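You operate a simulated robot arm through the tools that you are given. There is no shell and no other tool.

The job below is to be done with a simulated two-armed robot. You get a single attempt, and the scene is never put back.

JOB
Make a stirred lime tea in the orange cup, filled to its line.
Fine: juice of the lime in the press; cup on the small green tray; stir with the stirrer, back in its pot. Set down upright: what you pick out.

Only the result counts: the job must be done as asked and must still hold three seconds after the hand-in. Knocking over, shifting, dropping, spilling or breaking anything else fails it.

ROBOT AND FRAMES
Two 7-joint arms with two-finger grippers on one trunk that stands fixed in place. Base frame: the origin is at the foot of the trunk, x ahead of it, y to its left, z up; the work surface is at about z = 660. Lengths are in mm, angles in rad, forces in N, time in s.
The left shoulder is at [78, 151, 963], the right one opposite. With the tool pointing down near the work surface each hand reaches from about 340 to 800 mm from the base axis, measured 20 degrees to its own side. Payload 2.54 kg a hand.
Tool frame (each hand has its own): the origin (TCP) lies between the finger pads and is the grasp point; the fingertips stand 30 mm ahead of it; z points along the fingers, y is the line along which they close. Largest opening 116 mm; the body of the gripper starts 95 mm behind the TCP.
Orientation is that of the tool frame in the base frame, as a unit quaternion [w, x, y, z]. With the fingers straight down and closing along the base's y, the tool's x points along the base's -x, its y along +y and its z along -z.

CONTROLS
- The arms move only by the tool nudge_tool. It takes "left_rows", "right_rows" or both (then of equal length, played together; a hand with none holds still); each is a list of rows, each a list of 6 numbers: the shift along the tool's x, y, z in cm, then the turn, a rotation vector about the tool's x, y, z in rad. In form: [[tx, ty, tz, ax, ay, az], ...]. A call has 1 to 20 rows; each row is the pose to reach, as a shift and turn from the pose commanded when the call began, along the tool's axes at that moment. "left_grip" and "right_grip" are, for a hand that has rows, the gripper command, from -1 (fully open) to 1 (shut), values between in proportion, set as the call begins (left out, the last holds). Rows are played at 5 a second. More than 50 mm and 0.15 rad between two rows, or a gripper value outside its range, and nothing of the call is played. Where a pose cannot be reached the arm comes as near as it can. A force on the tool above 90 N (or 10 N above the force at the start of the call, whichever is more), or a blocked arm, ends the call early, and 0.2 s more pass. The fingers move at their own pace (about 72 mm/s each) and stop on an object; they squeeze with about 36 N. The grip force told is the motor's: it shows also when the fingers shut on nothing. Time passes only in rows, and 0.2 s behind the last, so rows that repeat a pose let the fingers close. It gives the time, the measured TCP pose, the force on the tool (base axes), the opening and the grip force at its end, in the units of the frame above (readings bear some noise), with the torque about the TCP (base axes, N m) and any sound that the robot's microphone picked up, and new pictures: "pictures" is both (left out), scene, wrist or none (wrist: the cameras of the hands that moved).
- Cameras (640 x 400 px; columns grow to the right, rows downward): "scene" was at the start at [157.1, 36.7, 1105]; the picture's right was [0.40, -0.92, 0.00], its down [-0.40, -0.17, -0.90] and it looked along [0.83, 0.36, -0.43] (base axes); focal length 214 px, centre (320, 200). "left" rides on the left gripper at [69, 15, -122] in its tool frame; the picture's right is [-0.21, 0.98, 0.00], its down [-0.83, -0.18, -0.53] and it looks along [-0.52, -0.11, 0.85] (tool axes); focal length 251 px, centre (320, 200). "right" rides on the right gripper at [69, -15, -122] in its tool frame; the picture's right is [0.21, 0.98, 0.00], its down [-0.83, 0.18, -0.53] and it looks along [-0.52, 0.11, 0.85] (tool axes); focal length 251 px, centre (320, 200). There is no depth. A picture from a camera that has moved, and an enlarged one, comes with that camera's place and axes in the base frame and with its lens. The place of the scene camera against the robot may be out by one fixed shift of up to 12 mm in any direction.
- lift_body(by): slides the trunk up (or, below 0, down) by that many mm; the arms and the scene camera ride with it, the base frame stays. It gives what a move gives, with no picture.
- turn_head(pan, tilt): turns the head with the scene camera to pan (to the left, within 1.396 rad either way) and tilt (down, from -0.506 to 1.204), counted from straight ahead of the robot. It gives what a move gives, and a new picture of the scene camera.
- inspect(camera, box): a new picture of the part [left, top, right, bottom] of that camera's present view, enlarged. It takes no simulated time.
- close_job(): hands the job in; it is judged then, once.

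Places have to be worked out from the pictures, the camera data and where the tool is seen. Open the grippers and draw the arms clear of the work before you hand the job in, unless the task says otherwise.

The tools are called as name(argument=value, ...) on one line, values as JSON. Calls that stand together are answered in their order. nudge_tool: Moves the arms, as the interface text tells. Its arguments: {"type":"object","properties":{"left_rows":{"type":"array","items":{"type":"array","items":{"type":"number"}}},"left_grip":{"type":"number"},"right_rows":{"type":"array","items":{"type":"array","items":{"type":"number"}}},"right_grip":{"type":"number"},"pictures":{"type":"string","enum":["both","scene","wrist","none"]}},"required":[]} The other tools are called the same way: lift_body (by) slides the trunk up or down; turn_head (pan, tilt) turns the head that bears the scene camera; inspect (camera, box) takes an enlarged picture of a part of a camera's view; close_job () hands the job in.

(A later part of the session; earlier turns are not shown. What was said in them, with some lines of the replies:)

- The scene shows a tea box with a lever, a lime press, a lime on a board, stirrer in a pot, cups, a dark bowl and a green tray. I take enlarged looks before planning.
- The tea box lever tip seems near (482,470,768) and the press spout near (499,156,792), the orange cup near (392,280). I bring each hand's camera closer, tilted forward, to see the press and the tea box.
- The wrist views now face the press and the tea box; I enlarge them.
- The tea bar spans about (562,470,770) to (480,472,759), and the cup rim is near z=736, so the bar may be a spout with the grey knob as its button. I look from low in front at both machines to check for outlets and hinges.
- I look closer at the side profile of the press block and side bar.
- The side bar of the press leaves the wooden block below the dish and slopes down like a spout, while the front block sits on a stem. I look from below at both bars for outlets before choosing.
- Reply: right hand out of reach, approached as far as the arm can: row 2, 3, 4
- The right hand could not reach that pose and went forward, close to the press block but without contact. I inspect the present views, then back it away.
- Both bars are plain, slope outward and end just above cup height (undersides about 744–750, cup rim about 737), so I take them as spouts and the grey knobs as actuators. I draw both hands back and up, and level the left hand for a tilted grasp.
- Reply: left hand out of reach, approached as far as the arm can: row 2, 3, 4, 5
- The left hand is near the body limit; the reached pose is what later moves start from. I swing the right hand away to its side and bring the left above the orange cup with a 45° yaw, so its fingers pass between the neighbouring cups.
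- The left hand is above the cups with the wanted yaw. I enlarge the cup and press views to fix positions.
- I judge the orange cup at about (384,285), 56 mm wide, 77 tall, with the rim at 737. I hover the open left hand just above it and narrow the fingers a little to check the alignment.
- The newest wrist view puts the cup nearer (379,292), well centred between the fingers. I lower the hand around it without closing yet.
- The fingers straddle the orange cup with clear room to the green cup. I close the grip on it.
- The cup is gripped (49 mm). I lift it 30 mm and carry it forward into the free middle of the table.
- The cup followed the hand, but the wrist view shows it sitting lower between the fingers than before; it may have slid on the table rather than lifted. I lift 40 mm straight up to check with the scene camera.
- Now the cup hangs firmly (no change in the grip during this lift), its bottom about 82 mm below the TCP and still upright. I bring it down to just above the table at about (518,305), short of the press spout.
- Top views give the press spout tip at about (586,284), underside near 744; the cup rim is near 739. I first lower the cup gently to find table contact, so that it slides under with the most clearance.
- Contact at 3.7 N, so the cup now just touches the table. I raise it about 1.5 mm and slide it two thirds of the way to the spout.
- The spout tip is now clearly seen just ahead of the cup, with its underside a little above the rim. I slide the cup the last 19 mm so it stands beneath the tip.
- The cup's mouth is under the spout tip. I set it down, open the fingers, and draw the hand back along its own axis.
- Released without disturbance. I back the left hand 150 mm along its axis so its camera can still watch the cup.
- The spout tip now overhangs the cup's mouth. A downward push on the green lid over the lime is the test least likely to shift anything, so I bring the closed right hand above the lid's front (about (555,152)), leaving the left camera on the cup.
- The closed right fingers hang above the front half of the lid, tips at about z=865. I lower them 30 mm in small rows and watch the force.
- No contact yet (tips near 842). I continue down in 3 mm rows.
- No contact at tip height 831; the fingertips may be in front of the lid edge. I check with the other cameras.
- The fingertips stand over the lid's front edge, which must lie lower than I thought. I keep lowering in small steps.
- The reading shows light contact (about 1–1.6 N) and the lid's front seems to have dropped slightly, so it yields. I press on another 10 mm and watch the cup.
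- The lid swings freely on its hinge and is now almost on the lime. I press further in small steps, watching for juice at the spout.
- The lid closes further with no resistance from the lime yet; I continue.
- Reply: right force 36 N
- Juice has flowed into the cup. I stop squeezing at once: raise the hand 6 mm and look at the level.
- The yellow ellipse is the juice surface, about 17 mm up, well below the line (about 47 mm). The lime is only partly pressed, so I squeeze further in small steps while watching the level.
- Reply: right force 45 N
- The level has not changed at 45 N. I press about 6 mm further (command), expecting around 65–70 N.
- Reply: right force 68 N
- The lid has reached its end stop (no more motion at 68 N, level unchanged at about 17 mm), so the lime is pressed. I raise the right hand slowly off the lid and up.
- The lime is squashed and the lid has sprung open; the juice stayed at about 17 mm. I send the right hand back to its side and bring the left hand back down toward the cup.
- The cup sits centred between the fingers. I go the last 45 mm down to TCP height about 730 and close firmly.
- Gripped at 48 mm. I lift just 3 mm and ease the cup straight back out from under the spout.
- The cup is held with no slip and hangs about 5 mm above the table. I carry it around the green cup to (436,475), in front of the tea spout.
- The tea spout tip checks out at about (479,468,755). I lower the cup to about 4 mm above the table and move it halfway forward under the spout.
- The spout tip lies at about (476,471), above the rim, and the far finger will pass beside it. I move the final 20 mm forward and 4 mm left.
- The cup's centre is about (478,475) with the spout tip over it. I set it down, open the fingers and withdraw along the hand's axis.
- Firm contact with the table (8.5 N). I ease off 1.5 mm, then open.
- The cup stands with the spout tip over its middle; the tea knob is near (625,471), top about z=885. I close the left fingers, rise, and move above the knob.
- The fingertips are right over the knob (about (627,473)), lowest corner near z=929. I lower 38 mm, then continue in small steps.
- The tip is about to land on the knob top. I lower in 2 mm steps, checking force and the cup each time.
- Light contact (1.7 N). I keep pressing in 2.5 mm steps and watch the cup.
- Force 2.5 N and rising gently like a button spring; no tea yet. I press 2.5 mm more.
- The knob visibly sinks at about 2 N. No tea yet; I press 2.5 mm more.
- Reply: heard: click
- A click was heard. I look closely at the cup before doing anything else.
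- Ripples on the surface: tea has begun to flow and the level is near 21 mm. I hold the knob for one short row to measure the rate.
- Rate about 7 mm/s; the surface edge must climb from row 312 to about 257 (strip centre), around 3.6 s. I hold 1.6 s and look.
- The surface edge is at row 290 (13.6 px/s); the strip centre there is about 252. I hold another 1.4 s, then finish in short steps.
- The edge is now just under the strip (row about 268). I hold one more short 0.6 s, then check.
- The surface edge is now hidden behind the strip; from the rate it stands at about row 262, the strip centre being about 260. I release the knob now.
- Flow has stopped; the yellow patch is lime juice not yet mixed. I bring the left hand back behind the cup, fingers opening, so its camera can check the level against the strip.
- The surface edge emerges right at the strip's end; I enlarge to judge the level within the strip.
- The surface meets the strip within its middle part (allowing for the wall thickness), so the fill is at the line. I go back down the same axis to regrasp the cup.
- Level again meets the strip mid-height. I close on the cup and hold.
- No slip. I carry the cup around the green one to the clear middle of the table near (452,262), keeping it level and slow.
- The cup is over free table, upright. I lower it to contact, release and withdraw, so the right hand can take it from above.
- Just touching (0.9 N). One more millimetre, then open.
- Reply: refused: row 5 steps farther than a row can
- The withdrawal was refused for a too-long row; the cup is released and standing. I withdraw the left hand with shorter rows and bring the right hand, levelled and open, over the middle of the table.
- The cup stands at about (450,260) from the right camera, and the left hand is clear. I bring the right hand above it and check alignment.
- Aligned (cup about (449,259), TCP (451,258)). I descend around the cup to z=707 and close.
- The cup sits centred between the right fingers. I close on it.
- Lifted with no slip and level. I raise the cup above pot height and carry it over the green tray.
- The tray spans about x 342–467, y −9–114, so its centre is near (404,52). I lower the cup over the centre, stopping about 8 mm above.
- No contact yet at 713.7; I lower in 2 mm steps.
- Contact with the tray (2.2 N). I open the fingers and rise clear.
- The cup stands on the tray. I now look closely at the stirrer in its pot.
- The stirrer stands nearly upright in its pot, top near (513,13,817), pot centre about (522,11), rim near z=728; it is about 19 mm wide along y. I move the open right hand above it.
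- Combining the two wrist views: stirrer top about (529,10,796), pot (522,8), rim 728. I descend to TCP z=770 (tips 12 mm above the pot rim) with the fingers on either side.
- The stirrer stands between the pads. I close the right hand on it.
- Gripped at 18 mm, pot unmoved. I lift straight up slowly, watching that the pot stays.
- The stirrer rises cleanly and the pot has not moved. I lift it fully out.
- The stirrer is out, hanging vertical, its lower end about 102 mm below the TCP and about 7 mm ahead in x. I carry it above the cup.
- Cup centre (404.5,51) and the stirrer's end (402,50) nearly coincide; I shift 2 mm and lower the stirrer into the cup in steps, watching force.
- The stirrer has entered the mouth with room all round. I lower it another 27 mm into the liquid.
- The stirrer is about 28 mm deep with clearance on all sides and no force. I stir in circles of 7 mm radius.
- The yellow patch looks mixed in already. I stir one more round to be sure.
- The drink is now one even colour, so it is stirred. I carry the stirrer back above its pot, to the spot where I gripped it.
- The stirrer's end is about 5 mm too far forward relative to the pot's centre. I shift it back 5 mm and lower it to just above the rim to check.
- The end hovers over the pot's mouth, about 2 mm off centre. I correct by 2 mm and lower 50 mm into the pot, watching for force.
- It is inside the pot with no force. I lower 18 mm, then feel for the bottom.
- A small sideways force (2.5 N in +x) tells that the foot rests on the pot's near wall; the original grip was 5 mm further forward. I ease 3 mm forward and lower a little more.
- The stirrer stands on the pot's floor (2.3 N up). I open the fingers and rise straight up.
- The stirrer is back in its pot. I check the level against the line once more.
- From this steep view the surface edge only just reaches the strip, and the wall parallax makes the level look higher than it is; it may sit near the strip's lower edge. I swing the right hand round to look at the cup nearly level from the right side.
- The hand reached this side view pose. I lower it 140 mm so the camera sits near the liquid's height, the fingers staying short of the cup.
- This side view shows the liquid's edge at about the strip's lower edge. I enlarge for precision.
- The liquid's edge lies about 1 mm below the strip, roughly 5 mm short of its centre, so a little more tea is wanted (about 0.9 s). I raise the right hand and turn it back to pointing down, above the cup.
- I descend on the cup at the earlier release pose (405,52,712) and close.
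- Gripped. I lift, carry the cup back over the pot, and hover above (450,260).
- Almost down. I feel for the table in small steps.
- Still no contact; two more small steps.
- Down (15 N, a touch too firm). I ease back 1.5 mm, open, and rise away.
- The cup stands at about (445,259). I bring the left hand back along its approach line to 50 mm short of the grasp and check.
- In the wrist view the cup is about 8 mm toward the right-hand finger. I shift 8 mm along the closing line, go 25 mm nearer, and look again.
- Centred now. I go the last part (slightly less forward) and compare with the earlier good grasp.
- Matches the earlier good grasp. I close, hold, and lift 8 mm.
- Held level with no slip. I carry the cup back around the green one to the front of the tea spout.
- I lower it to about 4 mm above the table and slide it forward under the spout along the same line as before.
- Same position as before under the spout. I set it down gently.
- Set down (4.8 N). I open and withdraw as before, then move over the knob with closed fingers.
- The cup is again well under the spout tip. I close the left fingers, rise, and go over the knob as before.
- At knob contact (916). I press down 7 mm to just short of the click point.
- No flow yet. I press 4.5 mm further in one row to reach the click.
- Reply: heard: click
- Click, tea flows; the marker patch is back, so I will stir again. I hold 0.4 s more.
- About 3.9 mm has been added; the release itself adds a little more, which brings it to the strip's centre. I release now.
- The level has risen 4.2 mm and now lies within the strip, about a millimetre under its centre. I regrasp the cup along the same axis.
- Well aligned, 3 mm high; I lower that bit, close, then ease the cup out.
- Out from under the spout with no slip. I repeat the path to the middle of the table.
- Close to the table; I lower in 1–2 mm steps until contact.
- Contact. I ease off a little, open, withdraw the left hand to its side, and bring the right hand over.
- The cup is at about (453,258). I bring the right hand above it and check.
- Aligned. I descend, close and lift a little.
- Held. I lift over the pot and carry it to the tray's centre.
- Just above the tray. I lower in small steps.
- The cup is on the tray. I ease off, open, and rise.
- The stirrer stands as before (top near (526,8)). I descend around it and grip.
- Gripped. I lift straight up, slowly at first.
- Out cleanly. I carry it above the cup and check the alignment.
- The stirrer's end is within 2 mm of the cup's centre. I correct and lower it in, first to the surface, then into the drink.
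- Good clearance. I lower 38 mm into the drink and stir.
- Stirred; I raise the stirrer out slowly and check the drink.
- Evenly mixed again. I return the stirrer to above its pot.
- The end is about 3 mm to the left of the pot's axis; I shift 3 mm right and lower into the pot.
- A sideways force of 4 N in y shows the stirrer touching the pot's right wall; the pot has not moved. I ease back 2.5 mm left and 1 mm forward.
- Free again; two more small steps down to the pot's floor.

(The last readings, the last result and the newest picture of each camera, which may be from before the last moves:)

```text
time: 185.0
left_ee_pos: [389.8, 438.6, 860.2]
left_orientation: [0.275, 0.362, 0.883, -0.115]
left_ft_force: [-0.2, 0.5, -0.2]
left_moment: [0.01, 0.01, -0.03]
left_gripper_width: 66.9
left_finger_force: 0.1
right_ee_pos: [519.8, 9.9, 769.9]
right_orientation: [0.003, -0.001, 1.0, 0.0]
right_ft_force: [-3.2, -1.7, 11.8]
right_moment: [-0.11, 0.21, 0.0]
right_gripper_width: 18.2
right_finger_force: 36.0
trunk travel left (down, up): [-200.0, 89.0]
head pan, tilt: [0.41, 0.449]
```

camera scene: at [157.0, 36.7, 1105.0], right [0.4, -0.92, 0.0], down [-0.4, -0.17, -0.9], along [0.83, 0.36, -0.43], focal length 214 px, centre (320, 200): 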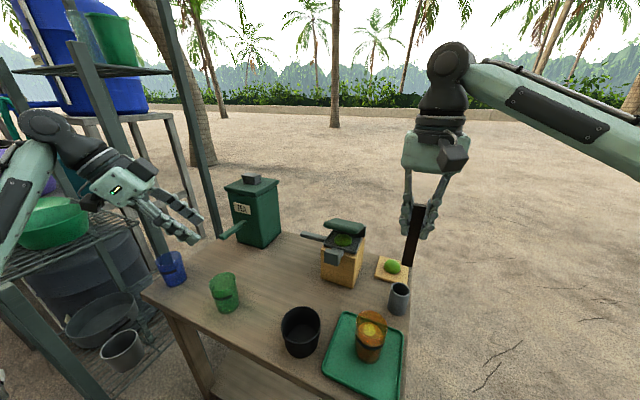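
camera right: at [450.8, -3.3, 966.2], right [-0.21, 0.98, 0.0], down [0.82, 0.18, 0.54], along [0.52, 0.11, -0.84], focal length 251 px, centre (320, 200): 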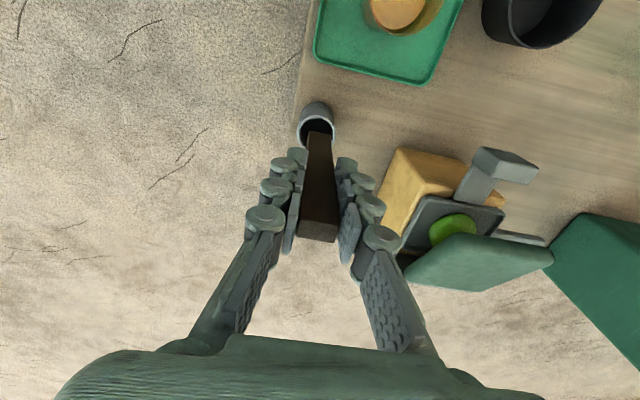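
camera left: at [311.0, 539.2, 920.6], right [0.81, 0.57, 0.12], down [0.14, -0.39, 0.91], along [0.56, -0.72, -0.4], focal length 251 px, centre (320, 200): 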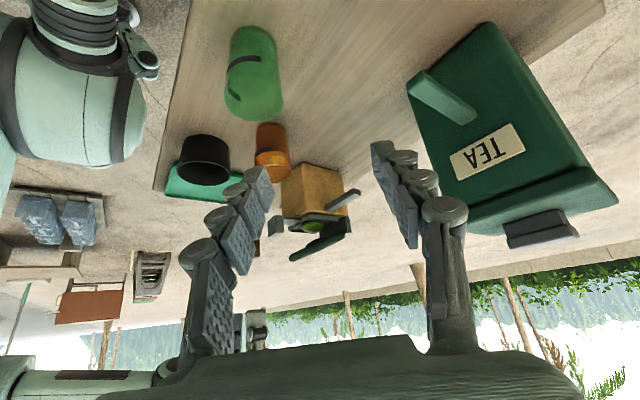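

The stirrer stands on the pot's floor. I ease off 1 mm, open, and rise clear.

nudge_tool(right_rows=[[0, 0, -0.12, 0, 0, 0]], pictures="none")

nudge_tool(right_rows=[[0, 0, 0, 0, 0, 0], [0, 0, 0, 0, 0, 0], [0, 0, 0, 0, 0, 0]], right_grip=-0.1, pictures="none")

nudge_tool(right_rows=[[0, 0, -1.5, 0, 0, 0], [0, 0, -4, 0, 0, 0], [0, 0, -7, 0, 0, 0], [0, 0, -11, 0, 0, 0], [0, 0, -15, 0, 0, 0], [0, 0, -18, 0, 0, 0]])

inspect(camera="scene", box=[310, 220, 430, 390])

inspect(camera="scene", box=[350, 310, 390, 350])

```text
time: 185.4
left_ee_pos: [391.1, 437.8, 859.3]
left_orientation: [0.275, 0.361, 0.883, -0.115]
left_ft_force: [-0.4, -0.3, -1.0]
left_moment: [-0.02, -0.01, -0.04]
left_gripper_width: 66.6
left_finger_force: 0.0
right_ee_pos: [520.5, 9.7, 769.3]
right_orientation: [0.002, 0.0, 1.0, 0.0]
right_ft_force: [-0.3, -0.1, 9.2]
right_moment: [0.03, 0.07, -0.02]
right_gripper_width: 18.3
right_finger_force: 36.0
trunk travel left (down, up): [-200.0, 89.0]
head pan, tilt: [0.41, 0.449]
```

```text
time: 186.2
left_ee_pos: [391.5, 439.1, 858.7]
left_orientation: [0.274, 0.362, 0.884, -0.115]
left_ft_force: [-0.9, 0.2, -0.2]
left_moment: [-0.01, 0.0, 0.01]
left_gripper_width: 66.7
left_finger_force: 0.0
right_ee_pos: [520.6, 8.8, 769.6]
right_orientation: [0.001, 0.0, 1.0, 0.0]
right_ft_force: [-0.4, 0.3, 0.8]
right_moment: [0.02, 0.0, 0.01]
right_gripper_width: 63.6
right_finger_force: 0.0
trunk travel left (down, up): [-200.0, 89.0]
head pan, tilt: [0.41, 0.449]
```

```text
time: 187.6
left_ee_pos: [389.7, 439.1, 859.2]
left_orientation: [0.275, 0.362, 0.883, -0.116]
left_ft_force: [-0.3, -0.3, 0.3]
left_moment: [0.01, -0.01, 0.0]
left_gripper_width: 66.9
left_finger_force: 0.0
right_ee_pos: [519.4, 8.9, 949.3]
right_orientation: [0.001, -0.001, 1.0, 0.0]
right_ft_force: [0.2, -0.2, 0.1]
right_moment: [0.03, 0.01, 0.02]
right_gripper_width: 63.8
right_finger_force: 0.1
trunk travel left (down, up): [-200.0, 89.0]
head pan, tilt: [0.41, 0.449]
camera scene: at [156.9, 36.7, 1105.0], right [0.4, -0.92, 0.0], down [-0.4, -0.17, -0.9], along [0.83, 0.36, -0.43], focal length 214 px, centre (320, 200)
camera right: at [450.3, -7.1, 1071.5], right [-0.21, 0.98, 0.0], down [0.82, 0.18, 0.54], along [0.52, 0.11, -0.84], focal length 251 px, centre (320, 200)
```

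scene: 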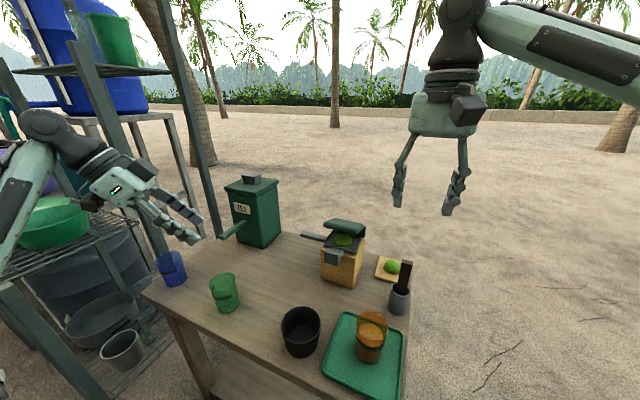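
right: 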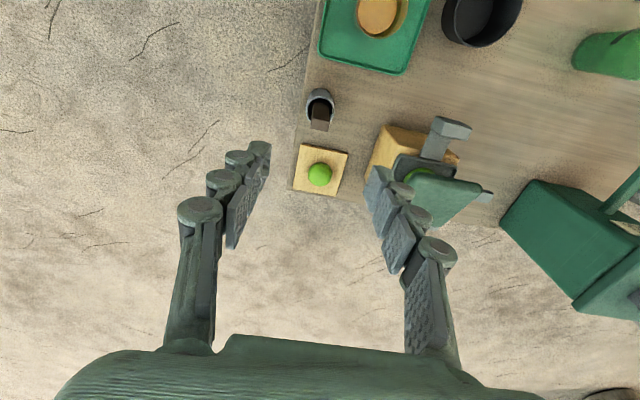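

```text
2.35 times, centred on (370, 305) of scene
camera zoom: at [156.9, 36.7, 1105.0], right [0.4, -0.92, 0.0], down [-0.4, -0.17, -0.9], along [0.83, 0.36, -0.43], focal length 505 px, centre (202, -47)
```

zoom: 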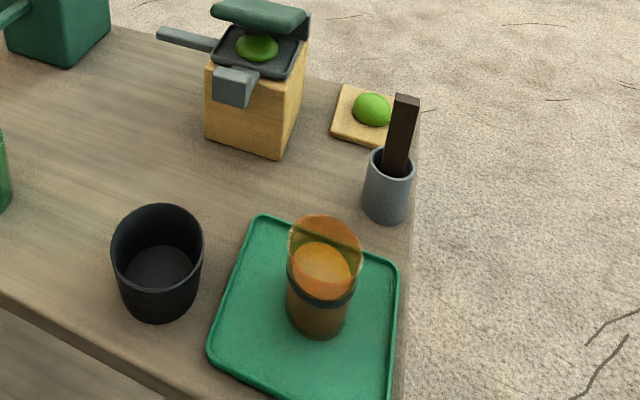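

```text
10.00 times, centred on (370, 330) of scene
camera zoom: at [156.9, 36.7, 1105.0], right [0.4, -0.92, 0.0], down [-0.4, -0.17, -0.9], along [0.83, 0.36, -0.43], focal length 2145 px, centre (-180, -1100)
```

zoom: 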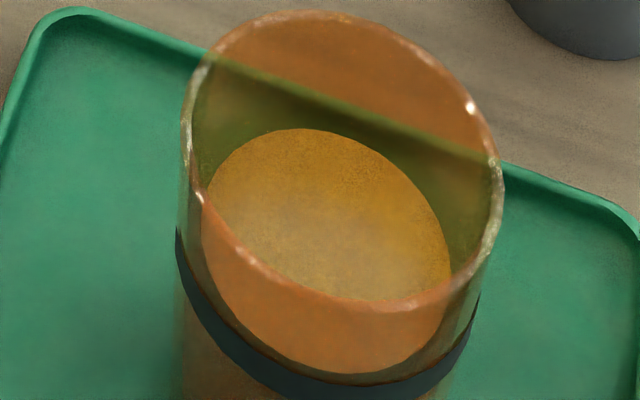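

Stirrer in its pot, cup mixed, filled to the strip and standing on the tray; everything else looks unmoved. I open both hands and draw them clear of the work.

nudge_tool(left_rows=[[-1.5, 0.5, -2.1, 0, 0, 0], [-3, 1, -4.2, 0, 0, 0], [-4.5, 1.5, -6.3, 0, 0, 0], [-6, 2, -8.4, 0, 0, 0], [-7, 2.5, -10, 0, 0, 0]], right_rows=[[0.5, -3, -1.5, 0, 0, 0], [1, -6.5, -3, 0, 0, 0], [1.5, -10, -4.5, 0, 0, 0], [2, -13.5, -6, 0, 0, 0], [2.5, -17, -7, 0, 0, 0]], left_grip=-1, right_grip=-1)

inspect(camera="scene", box=[140, 160, 420, 400])

```text
time: 188.8
left_ee_pos: [409.0, 457.4, 981.7]
left_orientation: [0.274, 0.362, 0.883, -0.116]
left_ft_force: [-0.6, 0.2, -0.8]
left_moment: [-0.02, -0.02, 0.02]
left_gripper_width: 115.9
left_finger_force: 0.1
right_ee_pos: [495.3, -163.4, 1017.6]
right_orientation: [0.0, -0.002, 1.0, 0.0]
right_ft_force: [-0.9, -0.1, 0.3]
right_moment: [-0.02, 0.0, -0.02]
right_gripper_width: 116.0
right_finger_force: 0.0
trunk travel left (down, up): [-200.0, 89.0]
head pan, tilt: [0.41, 0.449]
camera scene: at [156.9, 36.5, 1105.0], right [0.4, -0.92, 0.0], down [-0.4, -0.17, -0.9], along [0.83, 0.36, -0.43], focal length 214 px, centre (320, 200)
camera right: at [425.3, -177.8, 1138.9], right [-0.22, 0.98, 0.0], down [0.82, 0.18, 0.54], along [0.52, 0.12, -0.84], focal length 251 px, centre (320, 200)
camera left: at [329.0, 558.2, 1042.9], right [0.81, 0.57, 0.12], down [0.14, -0.39, 0.91], along [0.57, -0.72, -0.4], focal length 251 px, centre (320, 200)
```

scene: 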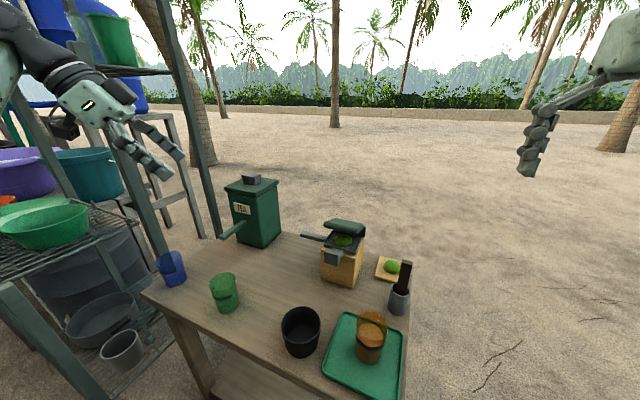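
right: 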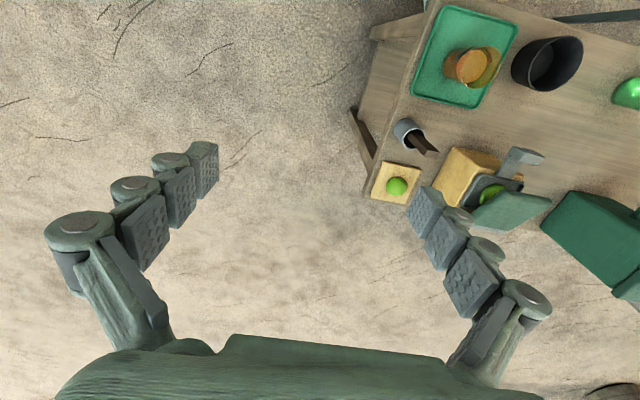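
left: 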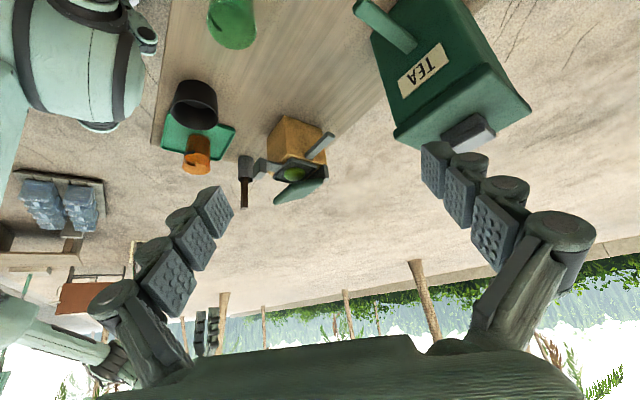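

```text
1.67 times, centred on (280, 280) of scene
camera zoom: at [156.9, 36.5, 1105.0], right [0.4, -0.92, 0.0], down [-0.4, -0.17, -0.9], along [0.83, 0.36, -0.43], focal length 358 px, centre (387, 67)
```

zoom: 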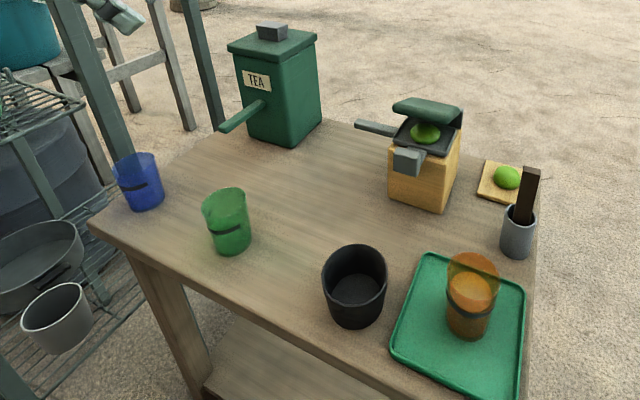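

The hands are open and clear. The orange cup stands on the green tray with the mixed drink at its line, the stirrer is back in its pot, and nothing else looks disturbed, so I hand the job in.

close_job()

```text
The job is handed in.
```

The stirred lime tea is made and handed in. The orange cup stands upright on the green tray, and the stirrer is back in its pot.

- **Lime:** I pressed the lime in the press until its lid reached the stop, and the juice ran into the cup.
- **Tea level:** I added tea from the dispenser. After the first fill and stir, a side view showed the level about 5 mm short of the line's centre. I took the cup back, topped it up and stirred again. By my estimate the surface now sits within the line's band, about 1 mm below its centre. I did not repeat the side view after the top-up.
- **Stirring:** After the second stir the drink is one even colour, with no separate patch of juice showing.
- **Other items:** In the last pictures, nothing else looks moved, spilled or knocked over. The stirrer pressed lightly against its pot's wall (about 4 N) on the way back in, but the pot did not visibly shift. The used lime is still in the press.

Both hands are open and clear of the table.
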